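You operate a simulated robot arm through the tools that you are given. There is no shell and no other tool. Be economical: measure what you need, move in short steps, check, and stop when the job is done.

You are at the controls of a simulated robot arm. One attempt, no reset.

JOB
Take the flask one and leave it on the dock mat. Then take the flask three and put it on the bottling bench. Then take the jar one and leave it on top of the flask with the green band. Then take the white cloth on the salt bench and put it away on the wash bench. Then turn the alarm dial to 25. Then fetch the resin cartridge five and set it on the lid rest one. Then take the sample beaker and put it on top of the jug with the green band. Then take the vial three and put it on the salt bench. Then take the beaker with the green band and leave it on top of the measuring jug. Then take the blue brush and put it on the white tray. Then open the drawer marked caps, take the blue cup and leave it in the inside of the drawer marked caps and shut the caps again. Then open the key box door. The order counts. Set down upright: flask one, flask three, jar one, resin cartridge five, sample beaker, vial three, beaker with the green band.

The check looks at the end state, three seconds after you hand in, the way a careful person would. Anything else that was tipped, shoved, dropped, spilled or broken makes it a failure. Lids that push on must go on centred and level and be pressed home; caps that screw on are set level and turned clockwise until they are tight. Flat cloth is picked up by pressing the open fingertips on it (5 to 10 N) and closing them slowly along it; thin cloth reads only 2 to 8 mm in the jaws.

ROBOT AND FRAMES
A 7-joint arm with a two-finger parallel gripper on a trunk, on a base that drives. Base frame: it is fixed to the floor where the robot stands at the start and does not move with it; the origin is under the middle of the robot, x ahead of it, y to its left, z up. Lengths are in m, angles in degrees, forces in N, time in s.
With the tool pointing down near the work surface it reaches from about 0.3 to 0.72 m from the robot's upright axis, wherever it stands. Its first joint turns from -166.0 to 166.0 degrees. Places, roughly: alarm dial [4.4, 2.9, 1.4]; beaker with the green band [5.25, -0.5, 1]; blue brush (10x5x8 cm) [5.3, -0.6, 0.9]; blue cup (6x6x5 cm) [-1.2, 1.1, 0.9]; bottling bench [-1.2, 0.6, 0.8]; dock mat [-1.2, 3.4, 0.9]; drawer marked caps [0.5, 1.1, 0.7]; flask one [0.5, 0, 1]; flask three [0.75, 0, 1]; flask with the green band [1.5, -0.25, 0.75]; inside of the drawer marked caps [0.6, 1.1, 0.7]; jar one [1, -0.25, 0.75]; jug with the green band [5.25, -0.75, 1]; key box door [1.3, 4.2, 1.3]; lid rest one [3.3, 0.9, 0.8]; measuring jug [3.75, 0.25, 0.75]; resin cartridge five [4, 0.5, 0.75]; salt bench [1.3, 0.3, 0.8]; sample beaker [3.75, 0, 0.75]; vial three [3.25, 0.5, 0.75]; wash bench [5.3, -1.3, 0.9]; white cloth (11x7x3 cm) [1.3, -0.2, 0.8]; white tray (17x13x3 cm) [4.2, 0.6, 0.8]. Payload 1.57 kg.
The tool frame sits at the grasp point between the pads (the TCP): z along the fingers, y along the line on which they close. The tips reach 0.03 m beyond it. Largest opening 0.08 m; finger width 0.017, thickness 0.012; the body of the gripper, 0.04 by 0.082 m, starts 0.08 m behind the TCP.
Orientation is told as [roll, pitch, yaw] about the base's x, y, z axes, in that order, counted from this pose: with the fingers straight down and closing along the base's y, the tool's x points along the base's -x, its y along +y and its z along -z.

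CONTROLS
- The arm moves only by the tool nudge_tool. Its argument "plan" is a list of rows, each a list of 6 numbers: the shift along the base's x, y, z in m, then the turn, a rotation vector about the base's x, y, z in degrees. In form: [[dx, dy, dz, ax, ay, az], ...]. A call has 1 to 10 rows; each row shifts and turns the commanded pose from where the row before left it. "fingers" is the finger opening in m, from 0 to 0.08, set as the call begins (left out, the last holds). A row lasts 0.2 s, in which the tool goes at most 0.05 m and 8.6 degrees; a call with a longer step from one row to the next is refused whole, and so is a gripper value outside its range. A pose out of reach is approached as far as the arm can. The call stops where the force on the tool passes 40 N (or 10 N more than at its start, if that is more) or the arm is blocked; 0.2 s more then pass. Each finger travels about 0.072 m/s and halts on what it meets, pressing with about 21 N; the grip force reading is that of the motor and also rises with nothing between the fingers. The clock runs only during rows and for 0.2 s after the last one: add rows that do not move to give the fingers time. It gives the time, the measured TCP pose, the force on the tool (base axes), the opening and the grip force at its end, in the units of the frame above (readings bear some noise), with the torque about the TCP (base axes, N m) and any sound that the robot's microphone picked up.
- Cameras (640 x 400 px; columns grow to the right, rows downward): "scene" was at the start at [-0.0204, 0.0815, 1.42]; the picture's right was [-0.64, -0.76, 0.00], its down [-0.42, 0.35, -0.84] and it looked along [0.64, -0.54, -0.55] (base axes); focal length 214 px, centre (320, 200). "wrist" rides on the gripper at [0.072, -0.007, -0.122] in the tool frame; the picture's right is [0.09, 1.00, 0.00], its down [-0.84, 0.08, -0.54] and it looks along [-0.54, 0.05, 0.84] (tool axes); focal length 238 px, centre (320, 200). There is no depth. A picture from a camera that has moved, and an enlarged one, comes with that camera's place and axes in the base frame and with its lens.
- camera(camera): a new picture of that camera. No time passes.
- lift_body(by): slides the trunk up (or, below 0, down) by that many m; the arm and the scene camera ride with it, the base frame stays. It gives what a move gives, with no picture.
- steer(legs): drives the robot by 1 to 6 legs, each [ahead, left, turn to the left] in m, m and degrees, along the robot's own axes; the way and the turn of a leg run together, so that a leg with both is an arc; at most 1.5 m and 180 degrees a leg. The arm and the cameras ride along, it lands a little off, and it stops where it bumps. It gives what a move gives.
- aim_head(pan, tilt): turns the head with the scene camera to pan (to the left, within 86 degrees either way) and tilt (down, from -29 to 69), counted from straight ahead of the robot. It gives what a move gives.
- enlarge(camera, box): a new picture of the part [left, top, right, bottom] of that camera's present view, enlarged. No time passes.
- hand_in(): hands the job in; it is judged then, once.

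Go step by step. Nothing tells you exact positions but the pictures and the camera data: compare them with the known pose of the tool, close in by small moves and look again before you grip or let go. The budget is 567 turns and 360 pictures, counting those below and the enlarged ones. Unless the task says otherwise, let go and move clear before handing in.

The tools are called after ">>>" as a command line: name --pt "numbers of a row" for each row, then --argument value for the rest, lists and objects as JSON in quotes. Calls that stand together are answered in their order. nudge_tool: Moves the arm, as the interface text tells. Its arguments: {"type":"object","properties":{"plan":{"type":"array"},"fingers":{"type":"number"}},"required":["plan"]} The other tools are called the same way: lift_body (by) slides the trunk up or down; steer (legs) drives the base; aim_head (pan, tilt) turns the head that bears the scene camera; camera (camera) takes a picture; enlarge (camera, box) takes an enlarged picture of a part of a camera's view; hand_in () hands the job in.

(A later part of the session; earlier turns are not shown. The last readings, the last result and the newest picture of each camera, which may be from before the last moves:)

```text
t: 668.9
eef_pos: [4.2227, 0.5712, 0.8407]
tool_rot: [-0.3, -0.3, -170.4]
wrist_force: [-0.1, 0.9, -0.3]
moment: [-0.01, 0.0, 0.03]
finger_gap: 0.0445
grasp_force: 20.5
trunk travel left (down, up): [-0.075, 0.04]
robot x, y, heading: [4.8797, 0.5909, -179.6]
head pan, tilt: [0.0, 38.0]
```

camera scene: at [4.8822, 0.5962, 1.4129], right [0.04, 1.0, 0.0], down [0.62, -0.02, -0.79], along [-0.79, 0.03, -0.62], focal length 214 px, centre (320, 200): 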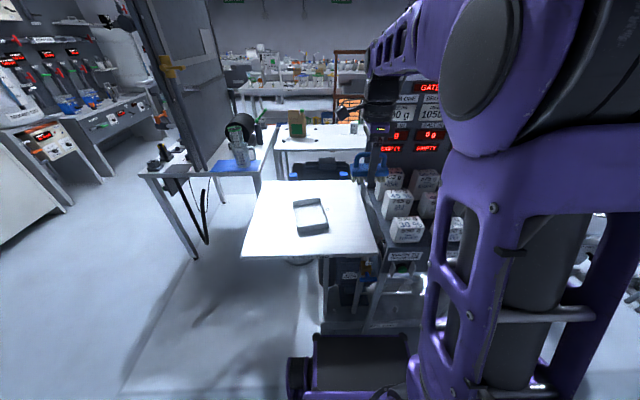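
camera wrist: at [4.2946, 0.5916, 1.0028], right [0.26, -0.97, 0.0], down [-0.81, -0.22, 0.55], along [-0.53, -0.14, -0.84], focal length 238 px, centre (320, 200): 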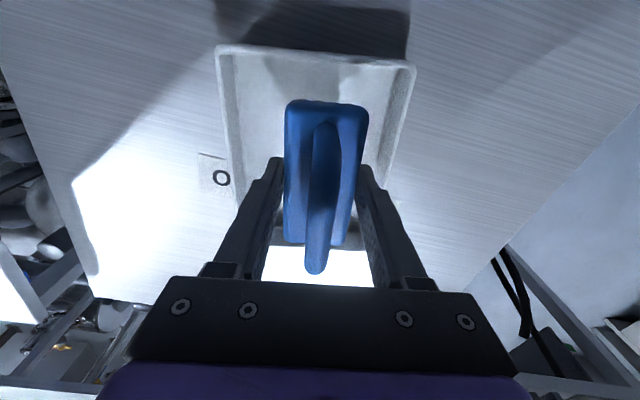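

>>> nudge_tool --pt "0 0 -0.002 0 0 0"

>>> enlarge --camera "scene" --box '[310, 180, 370, 240]'

```text
t: 669.3
eef_pos: [4.2231, 0.5704, 0.842]
tool_rot: [-0.2, -0.6, -170.5]
wrist_force: [1.5, -1.0, 8.0]
moment: [-0.06, -0.27, 0.02]
finger_gap: 0.0444
grasp_force: 21.1
trunk travel left (down, up): [-0.075, 0.04]
robot x, y, heading: [4.8787, 0.5893, -179.9]
head pan, tilt: [0.0, 38.0]
```

```text
6.67 times, centred on (340, 210) of scene
camera zoom: at [4.8859, 0.4496, 1.4131], right [0.0, 1.0, 0.0], down [0.62, 0.0, -0.79], along [-0.79, 0.0, -0.62], focal length 1430 px, centre (187, 133)
```

zoom: 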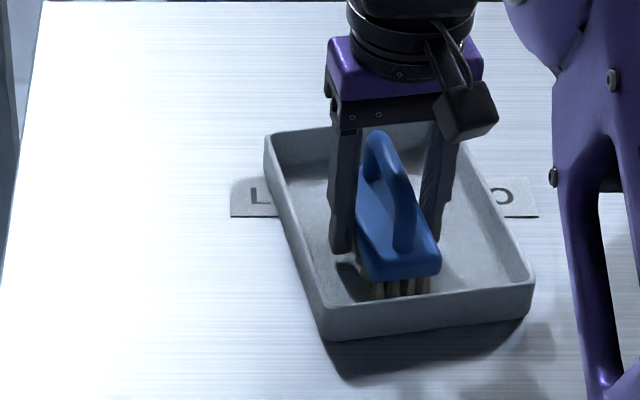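

Contact. Releasing (opening only to 60 mm inside the tray) and lifting.

>>> nudge_tool --pt "0 0 0.001 0 0 0" --pt "0 0 0 0 0 0" --pt "0 0 0 0 0 0" --fingers 0.06

>>> nudge_tool --pt "0 0 0.03 0 0 0" --pt "0 0 0.04 0 0 0" --pt "0 0 0.045 0 0 0" --pt "0 0 0.045 0 0 0" --pt "0.02 0 0.045 0 0 0" --pt "0.045 0 0.02 0 0 -4" --pt "0.045 0 0.02 0 0 -5.6" --pt "0 0 0 0 0 0"

>>> enlarge --camera "scene" --box '[270, 150, 400, 260]'

```text
t: 670.1
eef_pos: [4.2241, 0.5724, 0.8398]
tool_rot: [-0.2, -0.3, -170.4]
wrist_force: [-0.2, -1.1, -0.1]
moment: [-0.02, -0.03, -0.02]
finger_gap: 0.0601
grasp_force: 0.0
trunk travel left (down, up): [-0.075, 0.04]
robot x, y, heading: [4.8792, 0.5951, -180.0]
head pan, tilt: [0.0, 38.0]
```

```text
t: 671.9
eef_pos: [4.3344, 0.573, 1.0854]
tool_rot: [-0.2, -0.5, 180.0]
wrist_force: [0.1, 0.0, -0.4]
moment: [-0.01, 0.01, 0.0]
finger_gap: 0.0596
grasp_force: 0.1
trunk travel left (down, up): [-0.075, 0.04]
robot x, y, heading: [4.8795, 0.5887, -179.7]
head pan, tilt: [0.0, 38.0]
```

```text
3.64 times, centred on (335, 205) of scene
camera zoom: at [4.8854, 0.4496, 1.4129], right [0.0, 1.0, 0.0], down [0.62, 0.0, -0.79], along [-0.79, 0.0, -0.62], focal length 780 px, centre (266, 182)
```

zoom: 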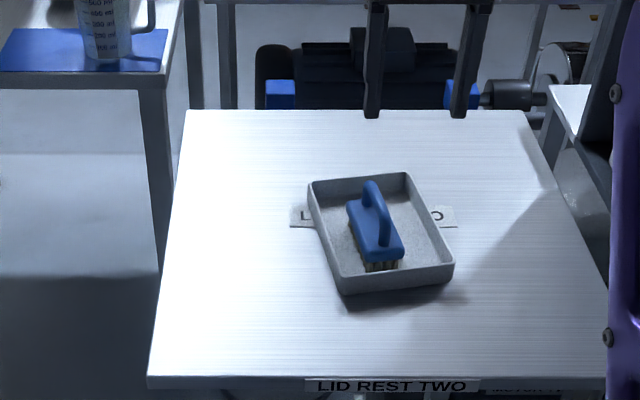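

The blue brush is in the white tray. Now back around to the west aisle for the caps drawer.

>>> steer --legs '[[0, -0.15, 0], [0, 0, 90], [0.12, -0.15, 0]]'

```text
t: 679.7
eef_pos: [4.7544, 0.0766, 1.084]
tool_rot: [-0.1, -0.4, -89.3]
wrist_force: [-0.4, 0.4, -0.7]
moment: [0.01, -0.01, 0.0]
finger_gap: 0.06
grasp_force: 0.0
trunk travel left (down, up): [-0.075, 0.04]
robot x, y, heading: [4.7283, 0.6263, -89.1]
head pan, tilt: [0.0, 38.0]
```

>>> steer --legs '[[0, 0, -0.9], [0.8, 0, 0], [0.5, -0.15, 0], [0.5, 0, 0], [0, 0, -90]]'

>>> steer --legs '[[1.5, 0, 0], [1.5, 0, 0]]'

```text
t: 693.5
eef_pos: [4.0214, -1.1749, 1.0857]
tool_rot: [-0.2, -0.4, 178.5]
wrist_force: [-0.6, -0.5, 0.6]
moment: [0.01, 0.0, 0.0]
finger_gap: 0.0598
grasp_force: 0.1
trunk travel left (down, up): [-0.075, 0.04]
robot x, y, heading: [4.5652, -1.1758, 178.6]
head pan, tilt: [0.0, 38.0]
```

```text
t: 707.8
eef_pos: [1.0535, -1.1501, 1.0856]
tool_rot: [-0.2, -0.4, 180.0]
wrist_force: [0.0, -0.5, -0.3]
moment: [-0.03, 0.0, 0.01]
finger_gap: 0.0597
grasp_force: 0.0
trunk travel left (down, up): [-0.075, 0.04]
robot x, y, heading: [1.5975, -1.1372, 180.0]
head pan, tilt: [0.0, 38.0]
```

>>> steer --legs '[[1.5, 0, 0], [0.3, 0, 0], [0, 0, -90], [1.5, 0, 0], [0.6, 0, 0]]'

>>> aim_head --pan -45 --tilt 40

>>> camera --camera "scene"

```text
t: 730.7
eef_pos: [-0.2099, 1.4808, 1.0839]
tool_rot: [-0.2, -0.5, 90.5]
wrist_force: [0.4, -0.3, 0.4]
moment: [-0.02, 0.02, 0.0]
finger_gap: 0.0601
grasp_force: 0.0
trunk travel left (down, up): [-0.075, 0.04]
robot x, y, heading: [-0.1883, 0.9374, 90.6]
head pan, tilt: [0.0, 38.0]
```

```text
t: 731.8
eef_pos: [-0.2101, 1.4811, 1.0849]
tool_rot: [-0.2, -0.4, 90.4]
wrist_force: [-0.4, 0.3, 0.1]
moment: [0.01, 0.03, -0.02]
finger_gap: 0.0602
grasp_force: 0.1
trunk travel left (down, up): [-0.075, 0.04]
robot x, y, heading: [-0.188, 0.9363, 90.3]
head pan, tilt: [-45.0, 40.0]
```

```text
100 pictures are left
camera scene: at [-0.2668, 0.9034, 1.4099], right [0.71, -0.7, 0.0], down [-0.45, -0.46, -0.77], along [0.54, 0.55, -0.64], focal length 214 px, centre (320, 200)
```

scene: 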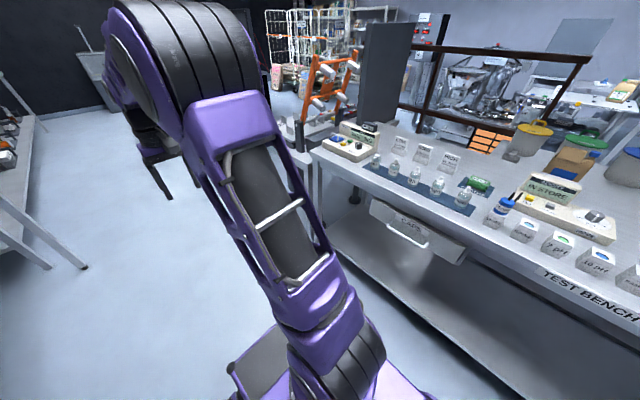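

The caps drawer with a bail handle is at about (0.41,1.08,0.72). Turning to face it for a closer look.

>>> steer --legs '[[0, 0.06, 0], [0, 0, -90], [0, 0.13, 0]]'

>>> aim_head --pan 0 --tilt 50

>>> camera --camera "scene"

>>> camera --camera "wrist"

```text
t: 738.6
eef_pos: [0.2999, 1.0722, 1.0847]
tool_rot: [-0.2, -0.4, -1.4]
wrist_force: [-0.6, -0.3, -0.5]
moment: [0.01, -0.01, 0.0]
finger_gap: 0.0599
grasp_force: 0.0
trunk travel left (down, up): [-0.075, 0.04]
robot x, y, heading: [-0.2454, 1.0657, -1.2]
head pan, tilt: [-45.0, 40.0]
```

```text
t: 739.7
eef_pos: [0.3012, 1.0704, 1.0855]
tool_rot: [-0.2, -0.4, -1.4]
wrist_force: [-0.7, 0.5, 0.9]
moment: [0.02, 0.0, 0.02]
finger_gap: 0.0599
grasp_force: 0.2
trunk travel left (down, up): [-0.075, 0.04]
robot x, y, heading: [-0.2492, 1.0655, -1.2]
head pan, tilt: [0.0, 50.0]
```

```text
99 pictures are left
camera scene: at [-0.2536, 1.2054, 1.3957], right [-0.02, -1.0, 0.0], down [-0.77, 0.02, -0.64], along [0.64, -0.01, -0.77], focal length 214 px, centre (320, 200)
```

scene: 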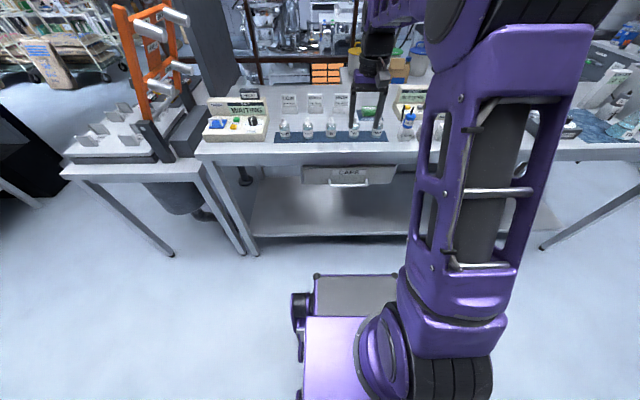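

```text
98 pictures are left
camera wrist: at [0.2288, 1.0657, 1.206], right [-0.07, 1.0, 0.0], down [0.83, 0.06, 0.55], along [0.55, 0.03, -0.84], focal length 238 px, centre (320, 200)
```

wrist: 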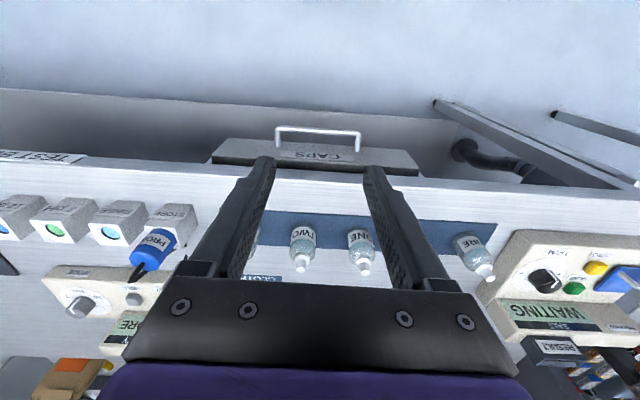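

>>> enlarge --camera "scene" --box '[270, 140, 430, 230]'

>>> enlarge --camera "wrist" --box '[190, 90, 440, 220]'

```text
4.00 times, centred on (350, 185) of scene
camera zoom: at [-0.2536, 1.2054, 1.3957], right [-0.02, -1.0, 0.0], down [-0.77, 0.02, -0.64], along [0.64, -0.01, -0.77], focal length 858 px, centre (200, 260)
```

zoom: 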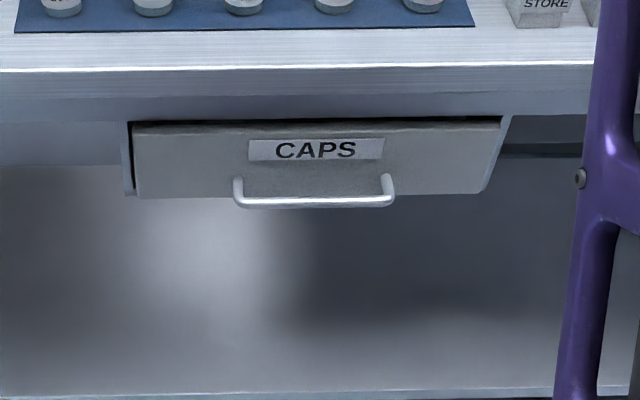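

```text
2.56 times, centred on (315, 155) of wrist
camera zoom: at [0.2288, 1.0657, 1.206], right [-0.07, 1.0, 0.0], down [0.83, 0.06, 0.55], along [0.55, 0.03, -0.84], focal length 610 px, centre (333, 315)
```

zoom: 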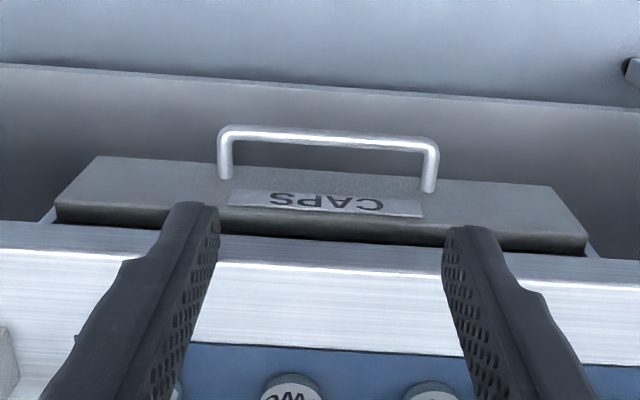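

Handle bar: centre (0.373,1.072,0.739), with bench edge overhanging at x≈0.385. I'll use the tool tilted ~65° forward with fingers above and below the bar. First retract and roll the gripper −90°.

>>> nudge_tool --pt "-0.03 0 0 0 0 -8.5" --pt "-0.03 0 0 0 0 -8.5" --pt "-0.03 0 0 0 0 -8.5" --pt "-0.03 0 0 0 0 -8.5" --pt "0 0 -0.02 0 0 -8.5" --pt "0 0 -0.02 0 0 -8.5" --pt "0 0 -0.02 0 0 -8.5" --pt "0 0 -0.02 0 0 -8.5" --pt "0 0 -0.02 0 0 -8.5" --pt "0 0 -0.02 0 0 -8.5" --fingers 0.06

>>> nudge_tool --pt "0 0 -0.02 0 -8 -3.6" --pt "0 0 -0.02 0 -8 0" --pt "0 0 -0.02 0 -8 0" --pt "0 0 -0.02 0 -8 0" --pt "0 0 -0.02 0 -8 0" --pt "0 0 -0.02 0 -8 0" --pt "0 0 -0.02 0 -8 0" --pt "0 0 -0.02 0 -8 0" --pt "0 0 0 0 0 0"

>>> camera --camera "scene"

>>> camera --camera "wrist"

```text
t: 741.9
eef_pos: [0.1802, 1.0707, 0.9653]
tool_rot: [-0.1, -0.4, -86.5]
wrist_force: [-0.1, 0.4, -0.3]
moment: [0.0, -0.02, -0.01]
finger_gap: 0.0601
grasp_force: 0.0
trunk travel left (down, up): [-0.075, 0.04]
robot x, y, heading: [-0.2434, 1.0644, -1.1]
head pan, tilt: [0.0, 50.0]
```

```text
refused: row 1 steps farther than a row can; nothing moved
```

```text
95 pictures are left
camera scene: at [-0.2536, 1.2054, 1.3957], right [-0.02, -1.0, 0.0], down [-0.77, 0.02, -0.64], along [0.64, -0.01, -0.77], focal length 214 px, centre (320, 200)
```

scene: 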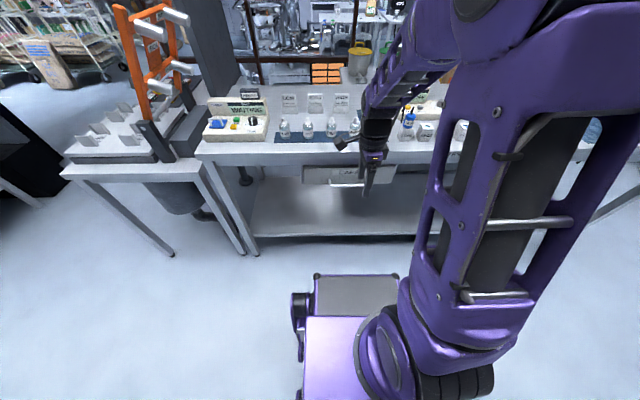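

```text
94 pictures are left
camera wrist: at [0.1702, 1.1432, 1.086], right [0.99, 0.15, 0.0], down [0.13, -0.83, 0.55], along [0.08, -0.54, -0.84], focal length 238 px, centre (320, 200)
```

wrist: 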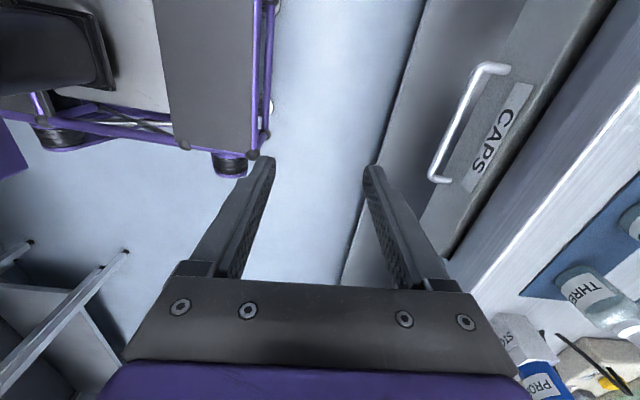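

>>> nudge_tool --pt "0 0 -0.02 0 0 -3.6" --pt "0 0 -0.02 0 -8.3 0" --pt "0 0 -0.02 0 -8.3 0" --pt "0 0 -0.02 0 -8.3 0" --pt "0 0 -0.02 0 -8.3 0" --pt "0 0 -0.02 0 -8.3 0" --pt "0 0 -0.02 0 -8.3 0" --pt "0 0 -0.02 0 -8.3 0" --pt "0 0 -0.02 0 -8.3 0" --pt "0 0 0 0 0 0"

>>> camera --camera "scene"

>>> camera --camera "wrist"

```text
t: 744.1
eef_pos: [0.2019, 1.0727, 0.7795]
tool_rot: [66.3, -0.2, -90.3]
wrist_force: [-0.7, -1.4, 0.9]
moment: [-0.01, 0.02, -0.02]
finger_gap: 0.06
grasp_force: 0.0
out of reach, approached as far as the arm can: row 6, 7
trunk travel left (down, up): [-0.075, 0.04]
robot x, y, heading: [-0.2454, 1.0642, -1.1]
head pan, tilt: [0.0, 50.0]
```

```text
93 pictures are left
camera scene: at [-0.2535, 1.2054, 1.3957], right [-0.02, -1.0, 0.0], down [-0.77, 0.02, -0.64], along [0.64, -0.01, -0.77], focal length 214 px, centre (320, 200)
```

scene: 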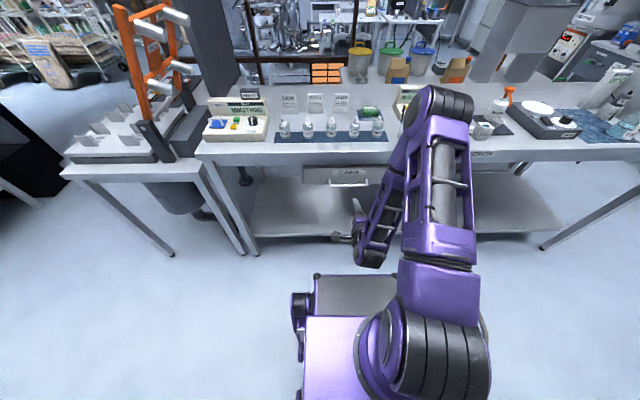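

```text
92 pictures are left
camera wrist: at [0.0893, 1.1438, 0.8227], right [0.4, 0.09, 0.91], down [-0.47, -0.83, 0.29], along [0.79, -0.55, -0.29], focal length 238 px, centre (320, 200)
```

wrist: 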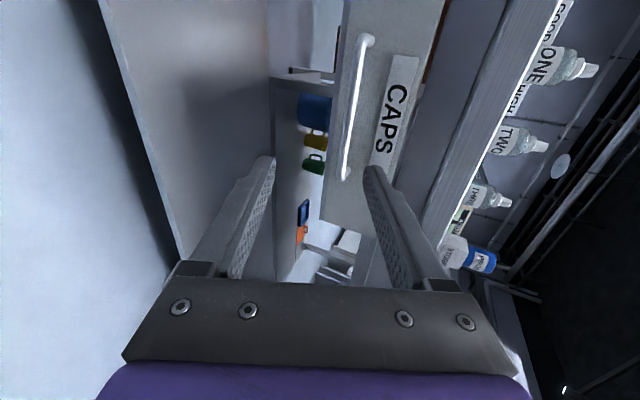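

Good pose: tool axis ~66° forward. Shifting onto the approach line and advancing to the bar.

>>> nudge_tool --pt "0.014 0.002 0.033 0 0 0" --pt "0.035 0 -0.0153 0 0 0" --pt "0.035 0 -0.0153 0 0 0" --pt "0.035 0 -0.0153 0 0 0" --pt "0.02 0 -0.0087 0 0 0" --pt "0 0 0 0 0 0" --fingers 0.055

>>> camera --camera "wrist"

>>> enlarge --camera "scene" --box '[290, 140, 440, 270]'

```text
t: 745.5
eef_pos: [0.343, 1.0749, 0.7574]
tool_rot: [66.2, -0.3, -90.5]
wrist_force: [-0.3, 0.7, 0.3]
moment: [-0.02, 0.0, 0.0]
finger_gap: 0.055
grasp_force: 0.0
trunk travel left (down, up): [-0.075, 0.04]
robot x, y, heading: [-0.2462, 1.0672, -1.0]
head pan, tilt: [0.0, 50.0]
```

```text
91 pictures are left
camera wrist: at [0.2302, 1.1471, 0.8], right [0.4, 0.09, 0.91], down [-0.47, -0.83, 0.29], along [0.79, -0.55, -0.29], focal length 238 px, centre (320, 200)
```

wrist: 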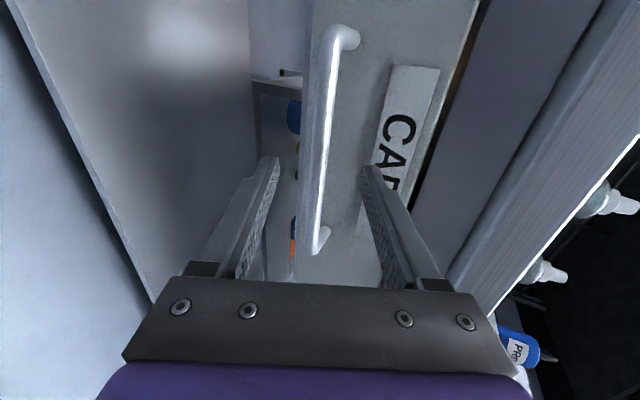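

```text
3.08 times, centred on (365, 205) of scene
camera zoom: at [-0.2536, 1.2054, 1.3957], right [-0.02, -1.0, 0.0], down [-0.77, 0.02, -0.64], along [0.64, -0.01, -0.77], focal length 660 px, centre (182, 185)
```

zoom: 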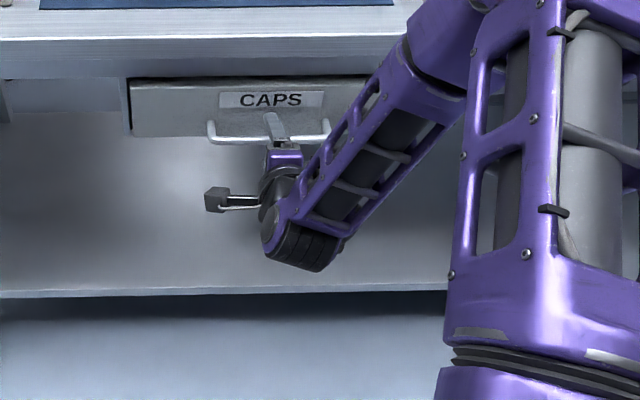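

Bar is centred between the fingers. Advancing ~2 cm and closing.

>>> nudge_tool --pt "0.01 0 -0.0044 0 0 0" --pt "0.01 0 -0.0044 0 0 0" --pt "0 0 0 0 0 0"

>>> nudge_tool --pt "0 0 0 0 0 0" --pt "0 0 0 0 0 0" --pt "0 0 0 0 0 0" --pt "0 0 0 0 0 0" --fingers 0.0

>>> camera --camera "wrist"

```text
t: 746.3
eef_pos: [0.3622, 1.0751, 0.7484]
tool_rot: [66.2, -0.3, -90.5]
wrist_force: [-1.2, -0.8, 0.3]
moment: [0.01, -0.02, -0.02]
finger_gap: 0.0552
grasp_force: 0.1
trunk travel left (down, up): [-0.075, 0.04]
robot x, y, heading: [-0.2458, 1.0682, -1.1]
head pan, tilt: [0.0, 50.0]
```

```text
t: 747.3
eef_pos: [0.3617, 1.0729, 0.7481]
tool_rot: [66.1, -0.2, -90.3]
wrist_force: [-1.4, 0.8, -6.0]
moment: [-0.11, 0.05, 0.09]
finger_gap: 0.0117
grasp_force: 28.9
trunk travel left (down, up): [-0.075, 0.04]
robot x, y, heading: [-0.2445, 1.0647, -1.1]
head pan, tilt: [0.0, 50.0]
```

```text
89 pictures are left
camera wrist: at [0.2488, 1.1462, 0.7907], right [0.4, 0.09, 0.91], down [-0.47, -0.83, 0.29], along [0.79, -0.55, -0.29], focal length 238 px, centre (320, 200)
```

wrist: 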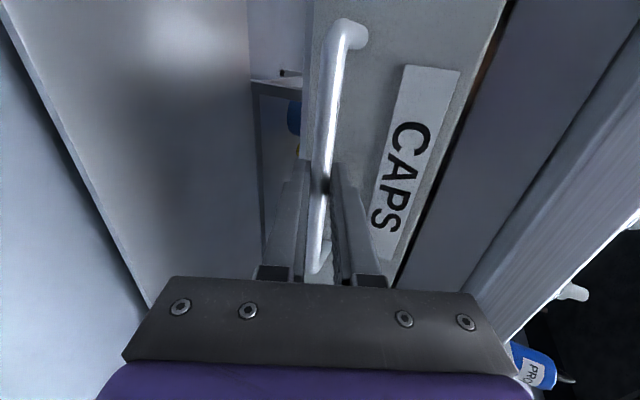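

Bar gripped. Pulling the drawer open by −x.

>>> nudge_tool --pt "-0.01 0 0 0 0 0" --pt "-0.02 0 0 0 0 0" --pt "-0.02 0 0 0 0 0" --pt "-0.02 0 0 0 0 0" --pt "-0.02 0 0 0 0 0" --pt "0 0 0 0 0 0"

>>> camera --camera "scene"

```text
t: 748.7
eef_pos: [0.272, 1.0728, 0.7484]
tool_rot: [66.2, -0.3, -90.2]
wrist_force: [-0.7, 5.2, -15.9]
moment: [0.05, 0.12, 0.34]
finger_gap: 0.0115
grasp_force: 29.7
trunk travel left (down, up): [-0.075, 0.04]
robot x, y, heading: [-0.2469, 1.0666, -1.1]
head pan, tilt: [0.0, 50.0]
```

```text
88 pictures are left
camera scene: at [-0.2527, 1.2058, 1.3957], right [-0.02, -1.0, 0.0], down [-0.77, 0.02, -0.64], along [0.64, -0.01, -0.77], focal length 214 px, centre (320, 200)
```

scene: 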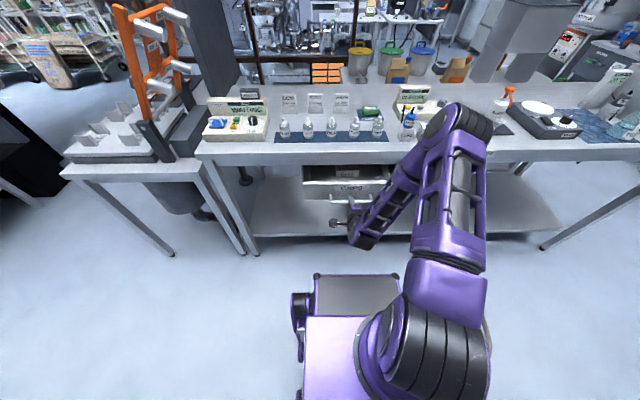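

Opening well. Pull 10 cm more.

>>> nudge_tool --pt "-0.02 0 -0.002 0 0 0" --pt "-0.02 0 0 0 0 0" --pt "-0.02 0 0 0 0 0" --pt "-0.02 0 0 0 0 0" --pt "-0.02 0 0 0 0 0" --pt "0 0 0 0 0 0"

>>> enlarge --camera "scene" --box '[260, 130, 440, 260]'

```text
t: 750.1
eef_pos: [0.1706, 1.0737, 0.7478]
tool_rot: [66.5, -0.2, -90.3]
wrist_force: [1.0, 11.8, 15.3]
moment: [-0.1, -0.11, 0.05]
finger_gap: 0.0122
grasp_force: 28.8
trunk travel left (down, up): [-0.075, 0.04]
robot x, y, heading: [-0.2452, 1.0677, -1.1]
head pan, tilt: [0.0, 50.0]
```

```text
3.08 times, centred on (350, 195) of scene
camera zoom: at [-0.2544, 1.2061, 1.3959], right [-0.02, -1.0, 0.0], down [-0.77, 0.02, -0.64], along [0.64, -0.01, -0.77], focal length 660 px, centre (228, 215)
```

zoom: 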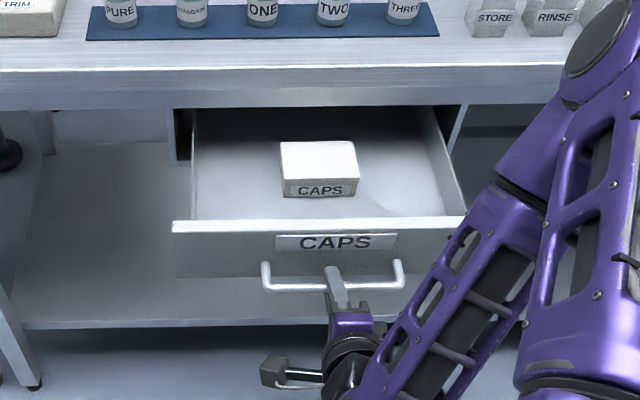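

The drawer is open ~19 cm, with room beside the caps box. Releasing the handle and backing out.

>>> nudge_tool --pt "0 0 0 0 0 0" --pt "0 0 0 0 0 0" --pt "0 0 0 0 0 0" --fingers 0.05

>>> steer --legs '[[-0.12, 0, 0]]'

>>> nudge_tool --pt "0.03 0 0.04 0 0 0" --pt "0.02 0 0.04 0 0 0" --pt "0 0 0.04 0 8 0" --pt "0 0 0.04 0 8 0" --pt "0 0 0.04 0 8 0" --pt "0 0 0.04 0 8 0" --pt "0 0 0.03 0 8 0" --pt "0 0 0.02 0 8 0" --pt "0 0 0.02 0 8 0" --pt "0 0 0 0 8 0"

```text
t: 750.9
eef_pos: [0.1707, 1.0734, 0.7468]
tool_rot: [66.1, -0.2, -90.5]
wrist_force: [0.7, 0.1, 0.2]
moment: [0.03, 0.02, -0.01]
finger_gap: 0.0498
grasp_force: 0.0
trunk travel left (down, up): [-0.075, 0.04]
robot x, y, heading: [-0.2448, 1.0659, -1.1]
head pan, tilt: [0.0, 50.0]
```

```text
t: 752.1
eef_pos: [0.0509, 1.0752, 0.7457]
tool_rot: [66.2, -0.2, -90.3]
wrist_force: [0.2, 0.4, -0.2]
moment: [0.0, 0.01, -0.01]
finger_gap: 0.0498
grasp_force: 0.1
trunk travel left (down, up): [-0.075, 0.04]
robot x, y, heading: [-0.3656, 1.0661, -1.0]
head pan, tilt: [0.0, 50.0]
```

```text
t: 754.3
eef_pos: [0.109, 1.0752, 1.0355]
tool_rot: [2.0, -0.4, -89.8]
wrist_force: [0.0, 0.9, -0.1]
moment: [0.03, -0.01, 0.01]
finger_gap: 0.0502
grasp_force: 0.1
out of reach, approached as far as the arm can: row 3, 6
trunk travel left (down, up): [-0.075, 0.04]
robot x, y, heading: [-0.3704, 1.0669, -1.2]
head pan, tilt: [0.0, 50.0]
```

Restoring the tool yaw, then turning round to the bottling bench for the blue cup.

>>> nudge_tool --pt "0.02 0 0.02 0 2 8" --pt "0.02 0 0.02 0 0 8.5" --pt "0.02 0 0.02 0 0 8.5" --pt "0 0 0.02 0 0 8.5" --pt "0 0 0.02 0 0 8.5" --pt "0 0 0 0 0 8.5" --pt "0 0 0 0 0 8.5" --pt "0 0 0 0 0 8.5" --pt "0 0 0 0 0 8.5" --pt "0 0 0 0 0 8.5" --fingers 0.08

>>> steer --legs '[[0, 0, 90], [0, 0, 91], [0.15, 0.07, 0]]'

>>> aim_head --pan 0 --tilt 38

>>> camera --camera "wrist"

>>> camera --camera "scene"

```text
t: 756.5
eef_pos: [0.1672, 1.0762, 1.1351]
tool_rot: [0.3, -0.1, -5.4]
wrist_force: [-0.1, 0.0, 0.3]
moment: [0.01, 0.03, 0.02]
finger_gap: 0.0797
grasp_force: 0.1
trunk travel left (down, up): [-0.075, 0.04]
robot x, y, heading: [-0.3636, 1.0687, -1.3]
head pan, tilt: [0.0, 50.0]
```

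```text
t: 765.8
eef_pos: [-1.0441, 1.0071, 1.1345]
tool_rot: [0.2, -0.2, 173.5]
wrist_force: [-0.3, 0.2, 0.1]
moment: [0.02, 0.02, 0.01]
finger_gap: 0.0799
grasp_force: 0.1
trunk travel left (down, up): [-0.075, 0.04]
robot x, y, heading: [-0.5089, 1.0044, 177.9]
head pan, tilt: [0.0, 50.0]
```

```text
t: 766.5
eef_pos: [-1.0437, 1.0075, 1.134]
tool_rot: [0.3, -0.3, 173.5]
wrist_force: [0.2, -0.2, -0.4]
moment: [0.01, -0.01, 0.01]
finger_gap: 0.0797
grasp_force: 0.0
trunk travel left (down, up): [-0.075, 0.04]
robot x, y, heading: [-0.5088, 1.0066, 177.8]
head pan, tilt: [0.0, 38.0]
```

```text
86 pictures are left
camera wrist: at [-0.9695, 1.006, 1.2555], right [-0.02, -1.0, 0.0], down [-0.84, 0.02, 0.55], along [-0.55, 0.01, -0.84], focal length 238 px, centre (320, 200)
```

wrist: 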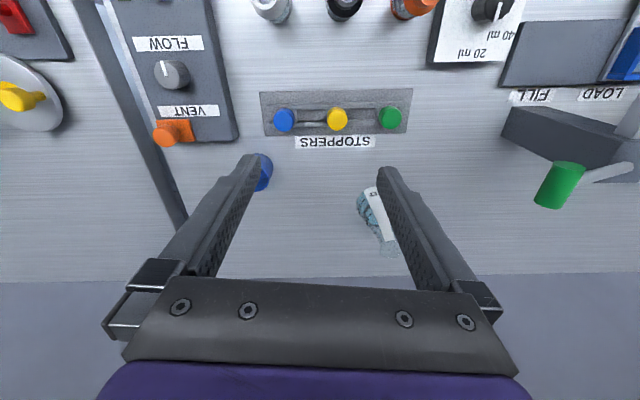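

```text
85 pictures are left
camera scene: at [-0.5109, 0.8631, 1.4128], right [0.04, 1.0, 0.0], down [0.62, -0.02, -0.79], along [-0.79, 0.03, -0.62], focal length 214 px, centre (320, 200)
```

scene: 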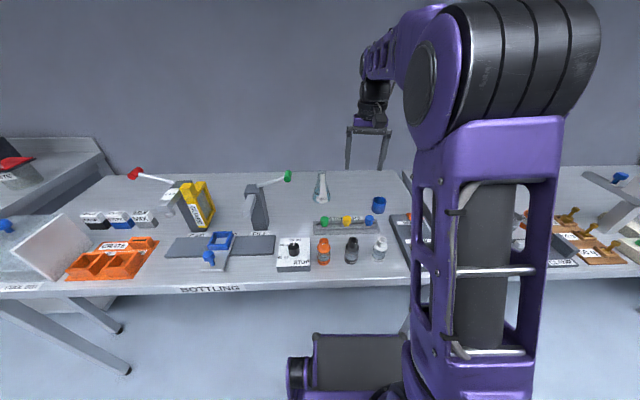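

Blue cup near (−1.152,1.112). Moving the tool above it.

>>> nudge_tool --pt "-0.02 0.03 0 0 0 6" --pt "-0.025 0.035 -0.01 0 0 0" --pt "-0.025 0.035 -0.02 0 0 0" --pt "-0.025 0.004 -0.03 0 0 0" --pt "0 0 -0.04 0 0 0" --pt "0 0 0 0 0 0"

>>> camera --camera "wrist"

>>> enlarge --camera "scene" --box '[310, 140, 430, 250]'

```text
t: 767.9
eef_pos: [-1.1397, 1.1101, 1.0345]
tool_rot: [0.3, -0.2, 179.5]
wrist_force: [0.8, 1.4, -0.6]
moment: [0.02, -0.01, -0.02]
finger_gap: 0.0798
grasp_force: 0.1
trunk travel left (down, up): [-0.075, 0.04]
robot x, y, heading: [-0.5127, 1.0041, 177.8]
head pan, tilt: [0.0, 38.0]
```

```text
84 pictures are left
camera wrist: at [-1.0666, 1.1159, 1.156], right [0.08, -1.0, 0.0], down [-0.84, -0.07, 0.55], along [-0.54, -0.05, -0.84], focal length 238 px, centre (320, 200)
```

wrist: 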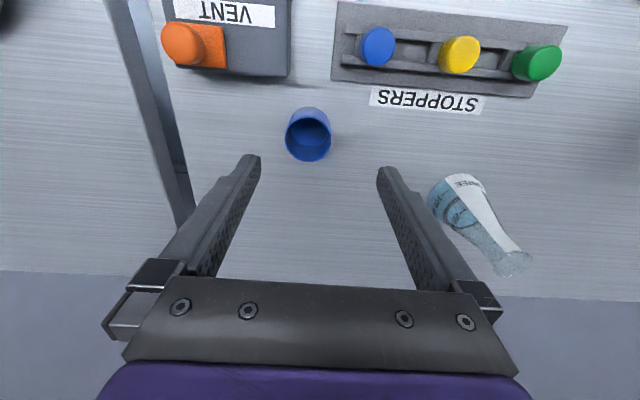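

```text
3.64 times, centred on (370, 195) of scene
camera zoom: at [-0.5109, 0.8631, 1.4129], right [0.04, 1.0, 0.0], down [0.62, -0.02, -0.79], along [-0.79, 0.03, -0.62], focal length 780 px, centre (138, 218)
```

zoom: 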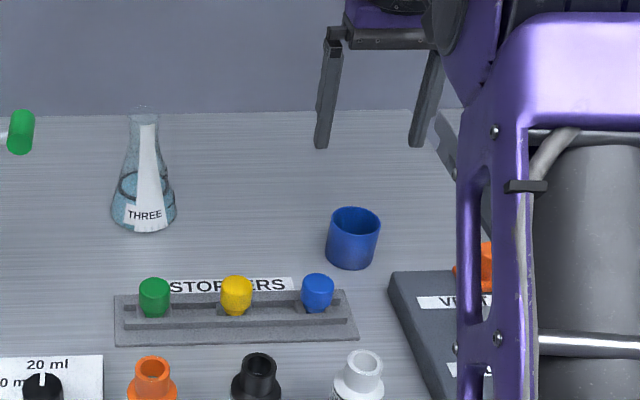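

Cup rim (−1.150,1.119,0.90). Aligning, descending and gripping.

>>> nudge_tool --pt "-0.01 0.009 -0.03 0 0 0" --pt "0 0 -0.04 0 0 0" --pt "0 0 -0.04 0 0 0" --pt "0 0 -0.028 0 0 0" --pt "0 0 0 0 0 0"

>>> camera --camera "wrist"

```text
t: 769.1
eef_pos: [-1.1462, 1.1186, 0.8956]
tool_rot: [0.2, -0.2, 179.5]
wrist_force: [-0.3, 1.0, 0.4]
moment: [0.02, -0.02, -0.02]
finger_gap: 0.0798
grasp_force: 0.1
trunk travel left (down, up): [-0.075, 0.04]
robot x, y, heading: [-0.5093, 1.0053, 177.7]
head pan, tilt: [0.0, 38.0]
```

```text
82 pictures are left
camera wrist: at [-1.0722, 1.1256, 1.0163], right [0.08, -1.0, 0.0], down [-0.84, -0.07, 0.55], along [-0.54, -0.05, -0.84], focal length 238 px, centre (320, 200)
```

wrist: 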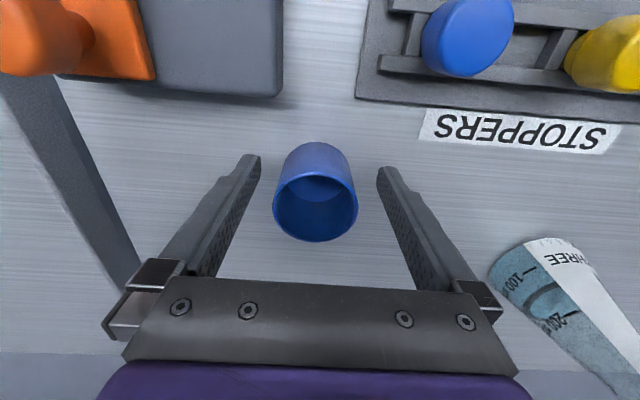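

>>> nudge_tool --pt "0 0.002 0 0 0 0" --pt "0 0 0 0 0 0" --pt "0 0 0 0 0 0" --pt "0 0 0 0 0 0" --fingers 0.0

>>> nudge_tool --pt "0 0 0.02 0 0 0" --pt "0 0 0.04 0 0 0" --pt "0 0 0.045 0 0 0" --pt "0.01 0 0.045 0 0 0" --pt "0.02 0 0.045 0 0 0" --pt "0.03 -0.02 0.03 0 0 0" --pt "0.04 -0.02 0 0 0 0" --pt "0.04 -0.02 0 0 0 0" --pt "0 0 0 0 0 0"

>>> camera --camera "wrist"

```text
t: 770.1
eef_pos: [-1.1473, 1.1214, 0.8962]
tool_rot: [0.3, -0.2, 179.4]
wrist_force: [0.0, 0.1, -0.6]
moment: [-0.02, 0.02, -0.01]
finger_gap: 0.0473
grasp_force: 20.8
trunk travel left (down, up): [-0.075, 0.04]
robot x, y, heading: [-0.5095, 1.0052, 177.9]
head pan, tilt: [0.0, 38.0]
```

```text
t: 772.1
eef_pos: [-1.0084, 1.0617, 1.1217]
tool_rot: [0.2, -0.3, 179.5]
wrist_force: [0.1, 0.7, 0.3]
moment: [0.02, 0.0, -0.02]
finger_gap: 0.0473
grasp_force: 21.2
trunk travel left (down, up): [-0.075, 0.04]
robot x, y, heading: [-0.5118, 1.0063, 177.9]
head pan, tilt: [0.0, 38.0]
```

```text
81 pictures are left
camera wrist: at [-0.9339, 1.0682, 1.2431], right [0.08, -1.0, 0.0], down [-0.84, -0.07, 0.55], along [-0.54, -0.05, -0.84], focal length 238 px, centre (320, 200)
```

wrist: 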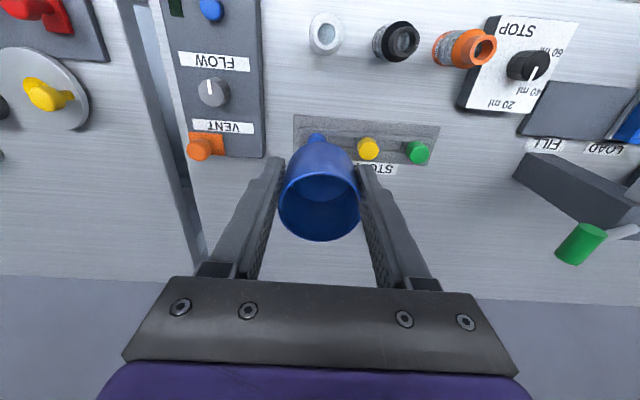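

Cup held. Turning back to the open drawer.

>>> steer --legs '[[-0.15, 0, 0], [0, 0, -89], [0, 0, -89], [0.02, 0.08, 0]]'

>>> aim_head --pan 0 --tilt 50

>>> camera --camera "scene"

>>> camera --camera "wrist"

```text
t: 782.3
eef_pos: [0.1562, 1.0437, 1.1228]
tool_rot: [0.1, -0.2, 2.2]
wrist_force: [-0.6, 0.3, -0.7]
moment: [0.01, 0.01, -0.02]
finger_gap: 0.0464
grasp_force: 21.0
trunk travel left (down, up): [-0.075, 0.04]
robot x, y, heading: [-0.341, 1.0755, 0.6]
head pan, tilt: [0.0, 38.0]
```

```text
t: 783.0
eef_pos: [0.1577, 1.0435, 1.1221]
tool_rot: [0.2, -0.1, 2.2]
wrist_force: [0.8, 0.1, -1.0]
moment: [0.02, -0.01, 0.0]
finger_gap: 0.0463
grasp_force: 20.8
trunk travel left (down, up): [-0.075, 0.04]
robot x, y, heading: [-0.3431, 1.0768, 0.5]
head pan, tilt: [0.0, 50.0]
```

```text
80 pictures are left
camera scene: at [-0.3544, 1.2169, 1.3958], right [0.01, -1.0, 0.0], down [-0.77, -0.01, -0.64], along [0.64, 0.01, -0.77], focal length 214 px, centre (320, 200)
```

scene: 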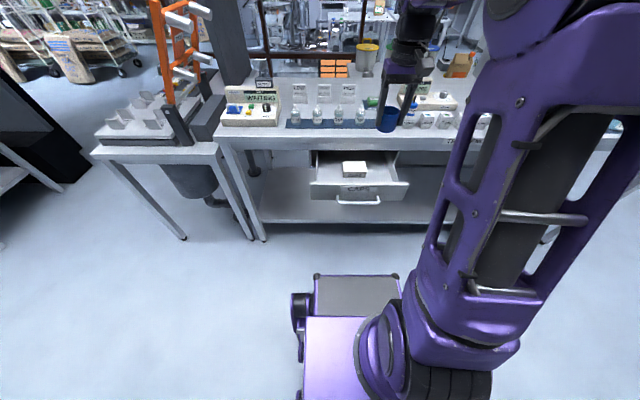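

```text
79 pictures are left
camera wrist: at [0.0868, 1.033, 1.243], right [-0.13, 0.99, 0.0], down [0.83, 0.11, 0.55], along [0.54, 0.07, -0.84], focal length 238 px, centre (320, 200)
```

wrist: 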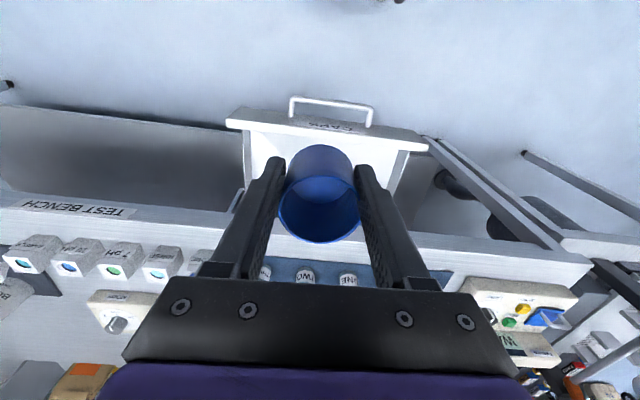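

Drawer opening spans x≈0.24–0.36, y 0.92–1.26. I'll place the cup left of the caps box at (0.285,1.19).

>>> nudge_tool --pt "0.03 0.035 0 0 0 -2.2" --pt "0.033 0.036 0 0 0 0" --pt "0.033 0.036 -0.005 0 0 0" --pt "0.032 0.036 -0.01 0 0 0" --pt "0 0.004 -0.04 0 0 0" --pt "0 0 -0.04 0 0 0" --pt "0 0 -0.04 0 0 0" --pt "0 0 0 0 0 0"

>>> camera --camera "wrist"

>>> enlarge --camera "scene" --box '[270, 110, 430, 220]'

```text
t: 784.8
eef_pos: [0.2832, 1.1906, 0.9849]
tool_rot: [0.2, -0.2, -0.1]
wrist_force: [-0.6, 0.7, -0.9]
moment: [0.0, -0.02, -0.02]
finger_gap: 0.0462
grasp_force: 20.7
trunk travel left (down, up): [-0.075, 0.04]
robot x, y, heading: [-0.3394, 1.0818, 0.7]
head pan, tilt: [0.0, 50.0]
```

```text
78 pictures are left
camera wrist: at [0.2133, 1.1835, 1.1073], right [-0.09, 1.0, 0.0], down [0.83, 0.07, 0.55], along [0.54, 0.05, -0.84], focal length 238 px, centre (320, 200)
```

wrist: 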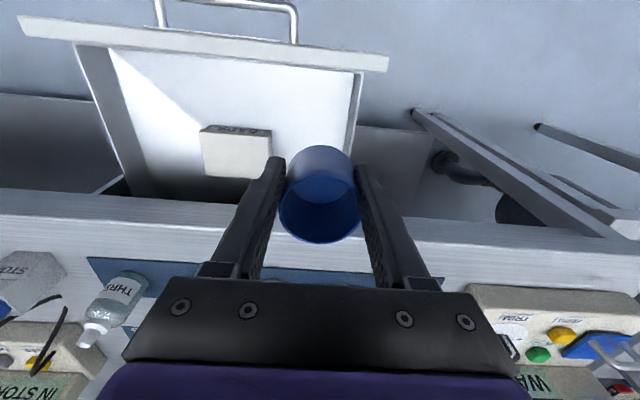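

```text
3.64 times, centred on (350, 165) of scene
camera zoom: at [-0.3543, 1.2169, 1.3957], right [0.01, -1.0, 0.0], down [-0.77, -0.01, -0.64], along [0.64, 0.01, -0.77], focal length 780 px, centre (211, 327)
```

zoom: 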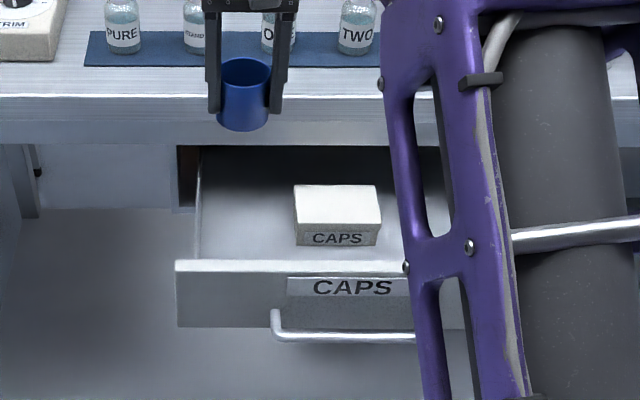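

The inner left wall is at y≈1.228, so shift to y=1.165, then lower into the drawer.

>>> nudge_tool --pt "0 -0.025 -0.02 0 0 0" --pt "0 0 -0.04 0 0 0" --pt "0 0 -0.04 0 0 0" --pt "0 0 -0.04 0 0 0" --pt "0 0 -0.03 0 0 0" --pt "0 0 0 0 0 0"

>>> camera --camera "wrist"

>>> enlarge --camera "scene" --box '[270, 110, 430, 220]'

```text
t: 786.2
eef_pos: [0.2864, 1.1664, 0.8176]
tool_rot: [0.2, -0.2, 0.0]
wrist_force: [0.3, 0.3, -0.6]
moment: [0.01, 0.04, -0.04]
finger_gap: 0.0459
grasp_force: 20.8
trunk travel left (down, up): [-0.075, 0.04]
robot x, y, heading: [-0.3429, 1.078, 0.1]
head pan, tilt: [0.0, 50.0]
```

```text
76 pictures are left
camera wrist: at [0.2151, 1.1575, 0.938], right [-0.09, 1.0, 0.0], down [0.84, 0.07, 0.54], along [0.54, 0.05, -0.84], focal length 238 px, centre (320, 200)
```

wrist: 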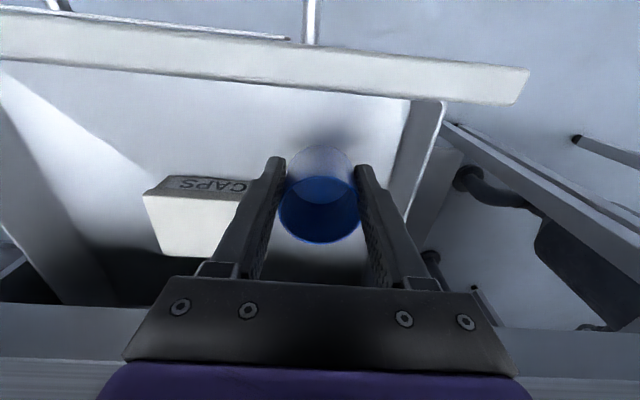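

```text
3.64 times, centred on (350, 165) of scene
camera zoom: at [-0.3543, 1.2169, 1.3957], right [0.01, -1.0, 0.0], down [-0.77, -0.01, -0.64], along [0.64, 0.01, -0.77], focal length 780 px, centre (211, 327)
```

zoom: 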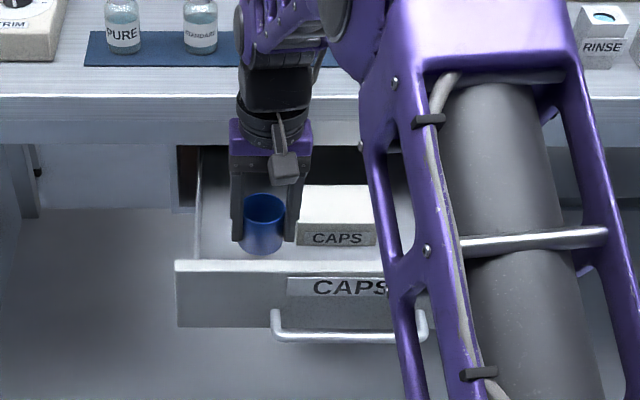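

Clear on all sides. Lowering onto the drawer floor.

>>> nudge_tool --pt "0 0 -0.02 0 0 0" --pt "0 0 -0.015 0 0 0" --pt "0 0 -0.008 0 0 0" --pt "0 0 0 0 0 0"

>>> nudge_tool --pt "0 0 -0.004 0 0 0" --pt "0 0 -0.004 0 0 0"

```text
t: 787.2
eef_pos: [0.2862, 1.1661, 0.7776]
tool_rot: [0.4, -0.5, 0.1]
wrist_force: [0.2, 0.2, 19.0]
moment: [-0.14, -0.21, 0.11]
finger_gap: 0.0462
grasp_force: 21.2
trunk travel left (down, up): [-0.075, 0.04]
robot x, y, heading: [-0.3463, 1.077, 0.5]
head pan, tilt: [0.0, 50.0]
```

```text
t: 787.8
eef_pos: [0.2841, 1.166, 0.7642]
tool_rot: [0.2, -0.1, -0.1]
wrist_force: [0.1, 0.3, -0.2]
moment: [-0.01, 0.01, 0.01]
finger_gap: 0.0
grasp_force: 21.4
trunk travel left (down, up): [-0.075, 0.04]
robot x, y, heading: [-0.3396, 1.0817, 0.4]
head pan, tilt: [0.0, 50.0]
```

The cup was already down and slipped out of the grip. Looking.

>>> camera --camera "wrist"

>>> enlarge --camera "scene" --box '[270, 110, 430, 220]'

```text
74 pictures are left
camera wrist: at [0.2136, 1.1576, 0.8857], right [-0.09, 1.0, 0.0], down [0.84, 0.07, 0.54], along [0.54, 0.05, -0.84], focal length 238 px, centre (320, 200)
```

wrist: 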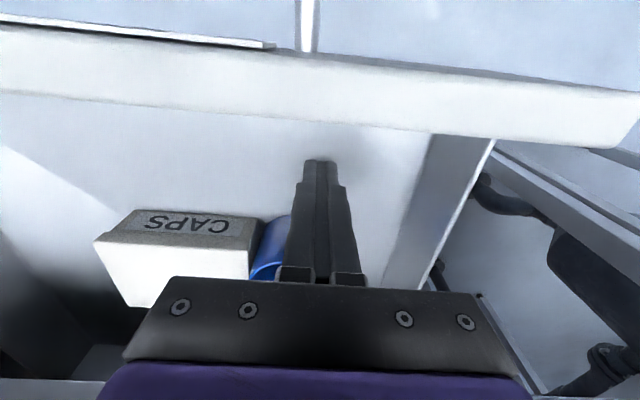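

```text
3.64 times, centred on (350, 165) of scene
camera zoom: at [-0.3543, 1.2169, 1.3956], right [0.01, -1.0, 0.0], down [-0.77, -0.01, -0.64], along [0.64, 0.01, -0.77], focal length 780 px, centre (211, 327)
```

zoom: 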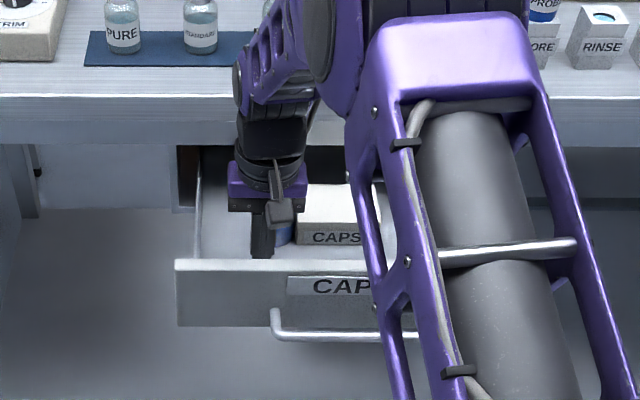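

The cup is in the drawer, just beyond the fingers. Lifting straight out to see how it lies.

>>> nudge_tool --pt "0 0 0.02 0 0 0" --pt "0 0 0.04 0 0 0" --pt "0 0 0.045 0 0 0" --pt "0 0 0.045 0 0 0" --pt "-0.02 0 0.045 0 0 0" --pt "-0.04 0 0.02 0 0 0" --pt "-0.03 0 0.02 0 0 0" --pt "0 0 0 0 0 0"

>>> camera --camera "wrist"

>>> enlarge --camera "scene" --box '[270, 110, 430, 220]'

```text
t: 789.6
eef_pos: [0.196, 1.1641, 1.0005]
tool_rot: [0.2, -0.2, -0.1]
wrist_force: [-0.3, 0.6, -0.8]
moment: [-0.01, 0.01, -0.01]
finger_gap: 0.0001
grasp_force: 21.5
trunk travel left (down, up): [-0.075, 0.04]
robot x, y, heading: [-0.342, 1.0773, 0.6]
head pan, tilt: [0.0, 50.0]
```

```text
72 pictures are left
camera wrist: at [0.1249, 1.1567, 1.1211], right [-0.09, 1.0, 0.0], down [0.83, 0.07, 0.55], along [0.54, 0.05, -0.84], focal length 238 px, centre (320, 200)
```

wrist: 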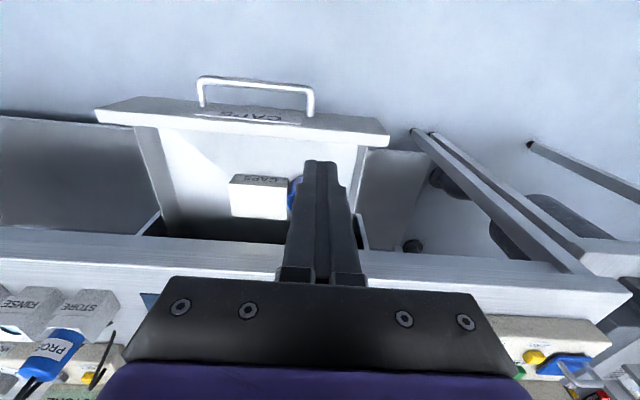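

```text
3.64 times, centred on (350, 165) of scene
camera zoom: at [-0.3546, 1.2169, 1.3957], right [0.01, -1.0, 0.0], down [-0.77, -0.01, -0.64], along [0.64, 0.01, -0.77], focal length 780 px, centre (211, 327)
```

zoom: 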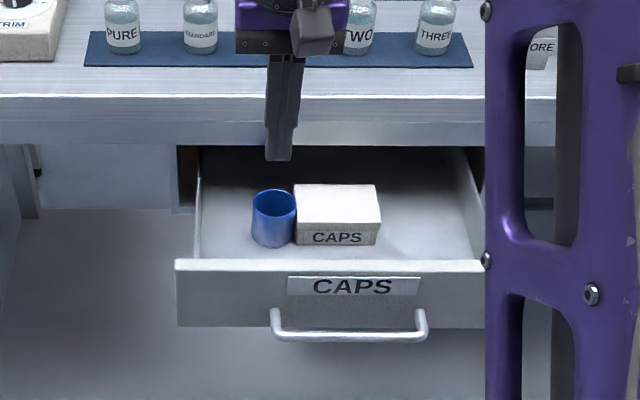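

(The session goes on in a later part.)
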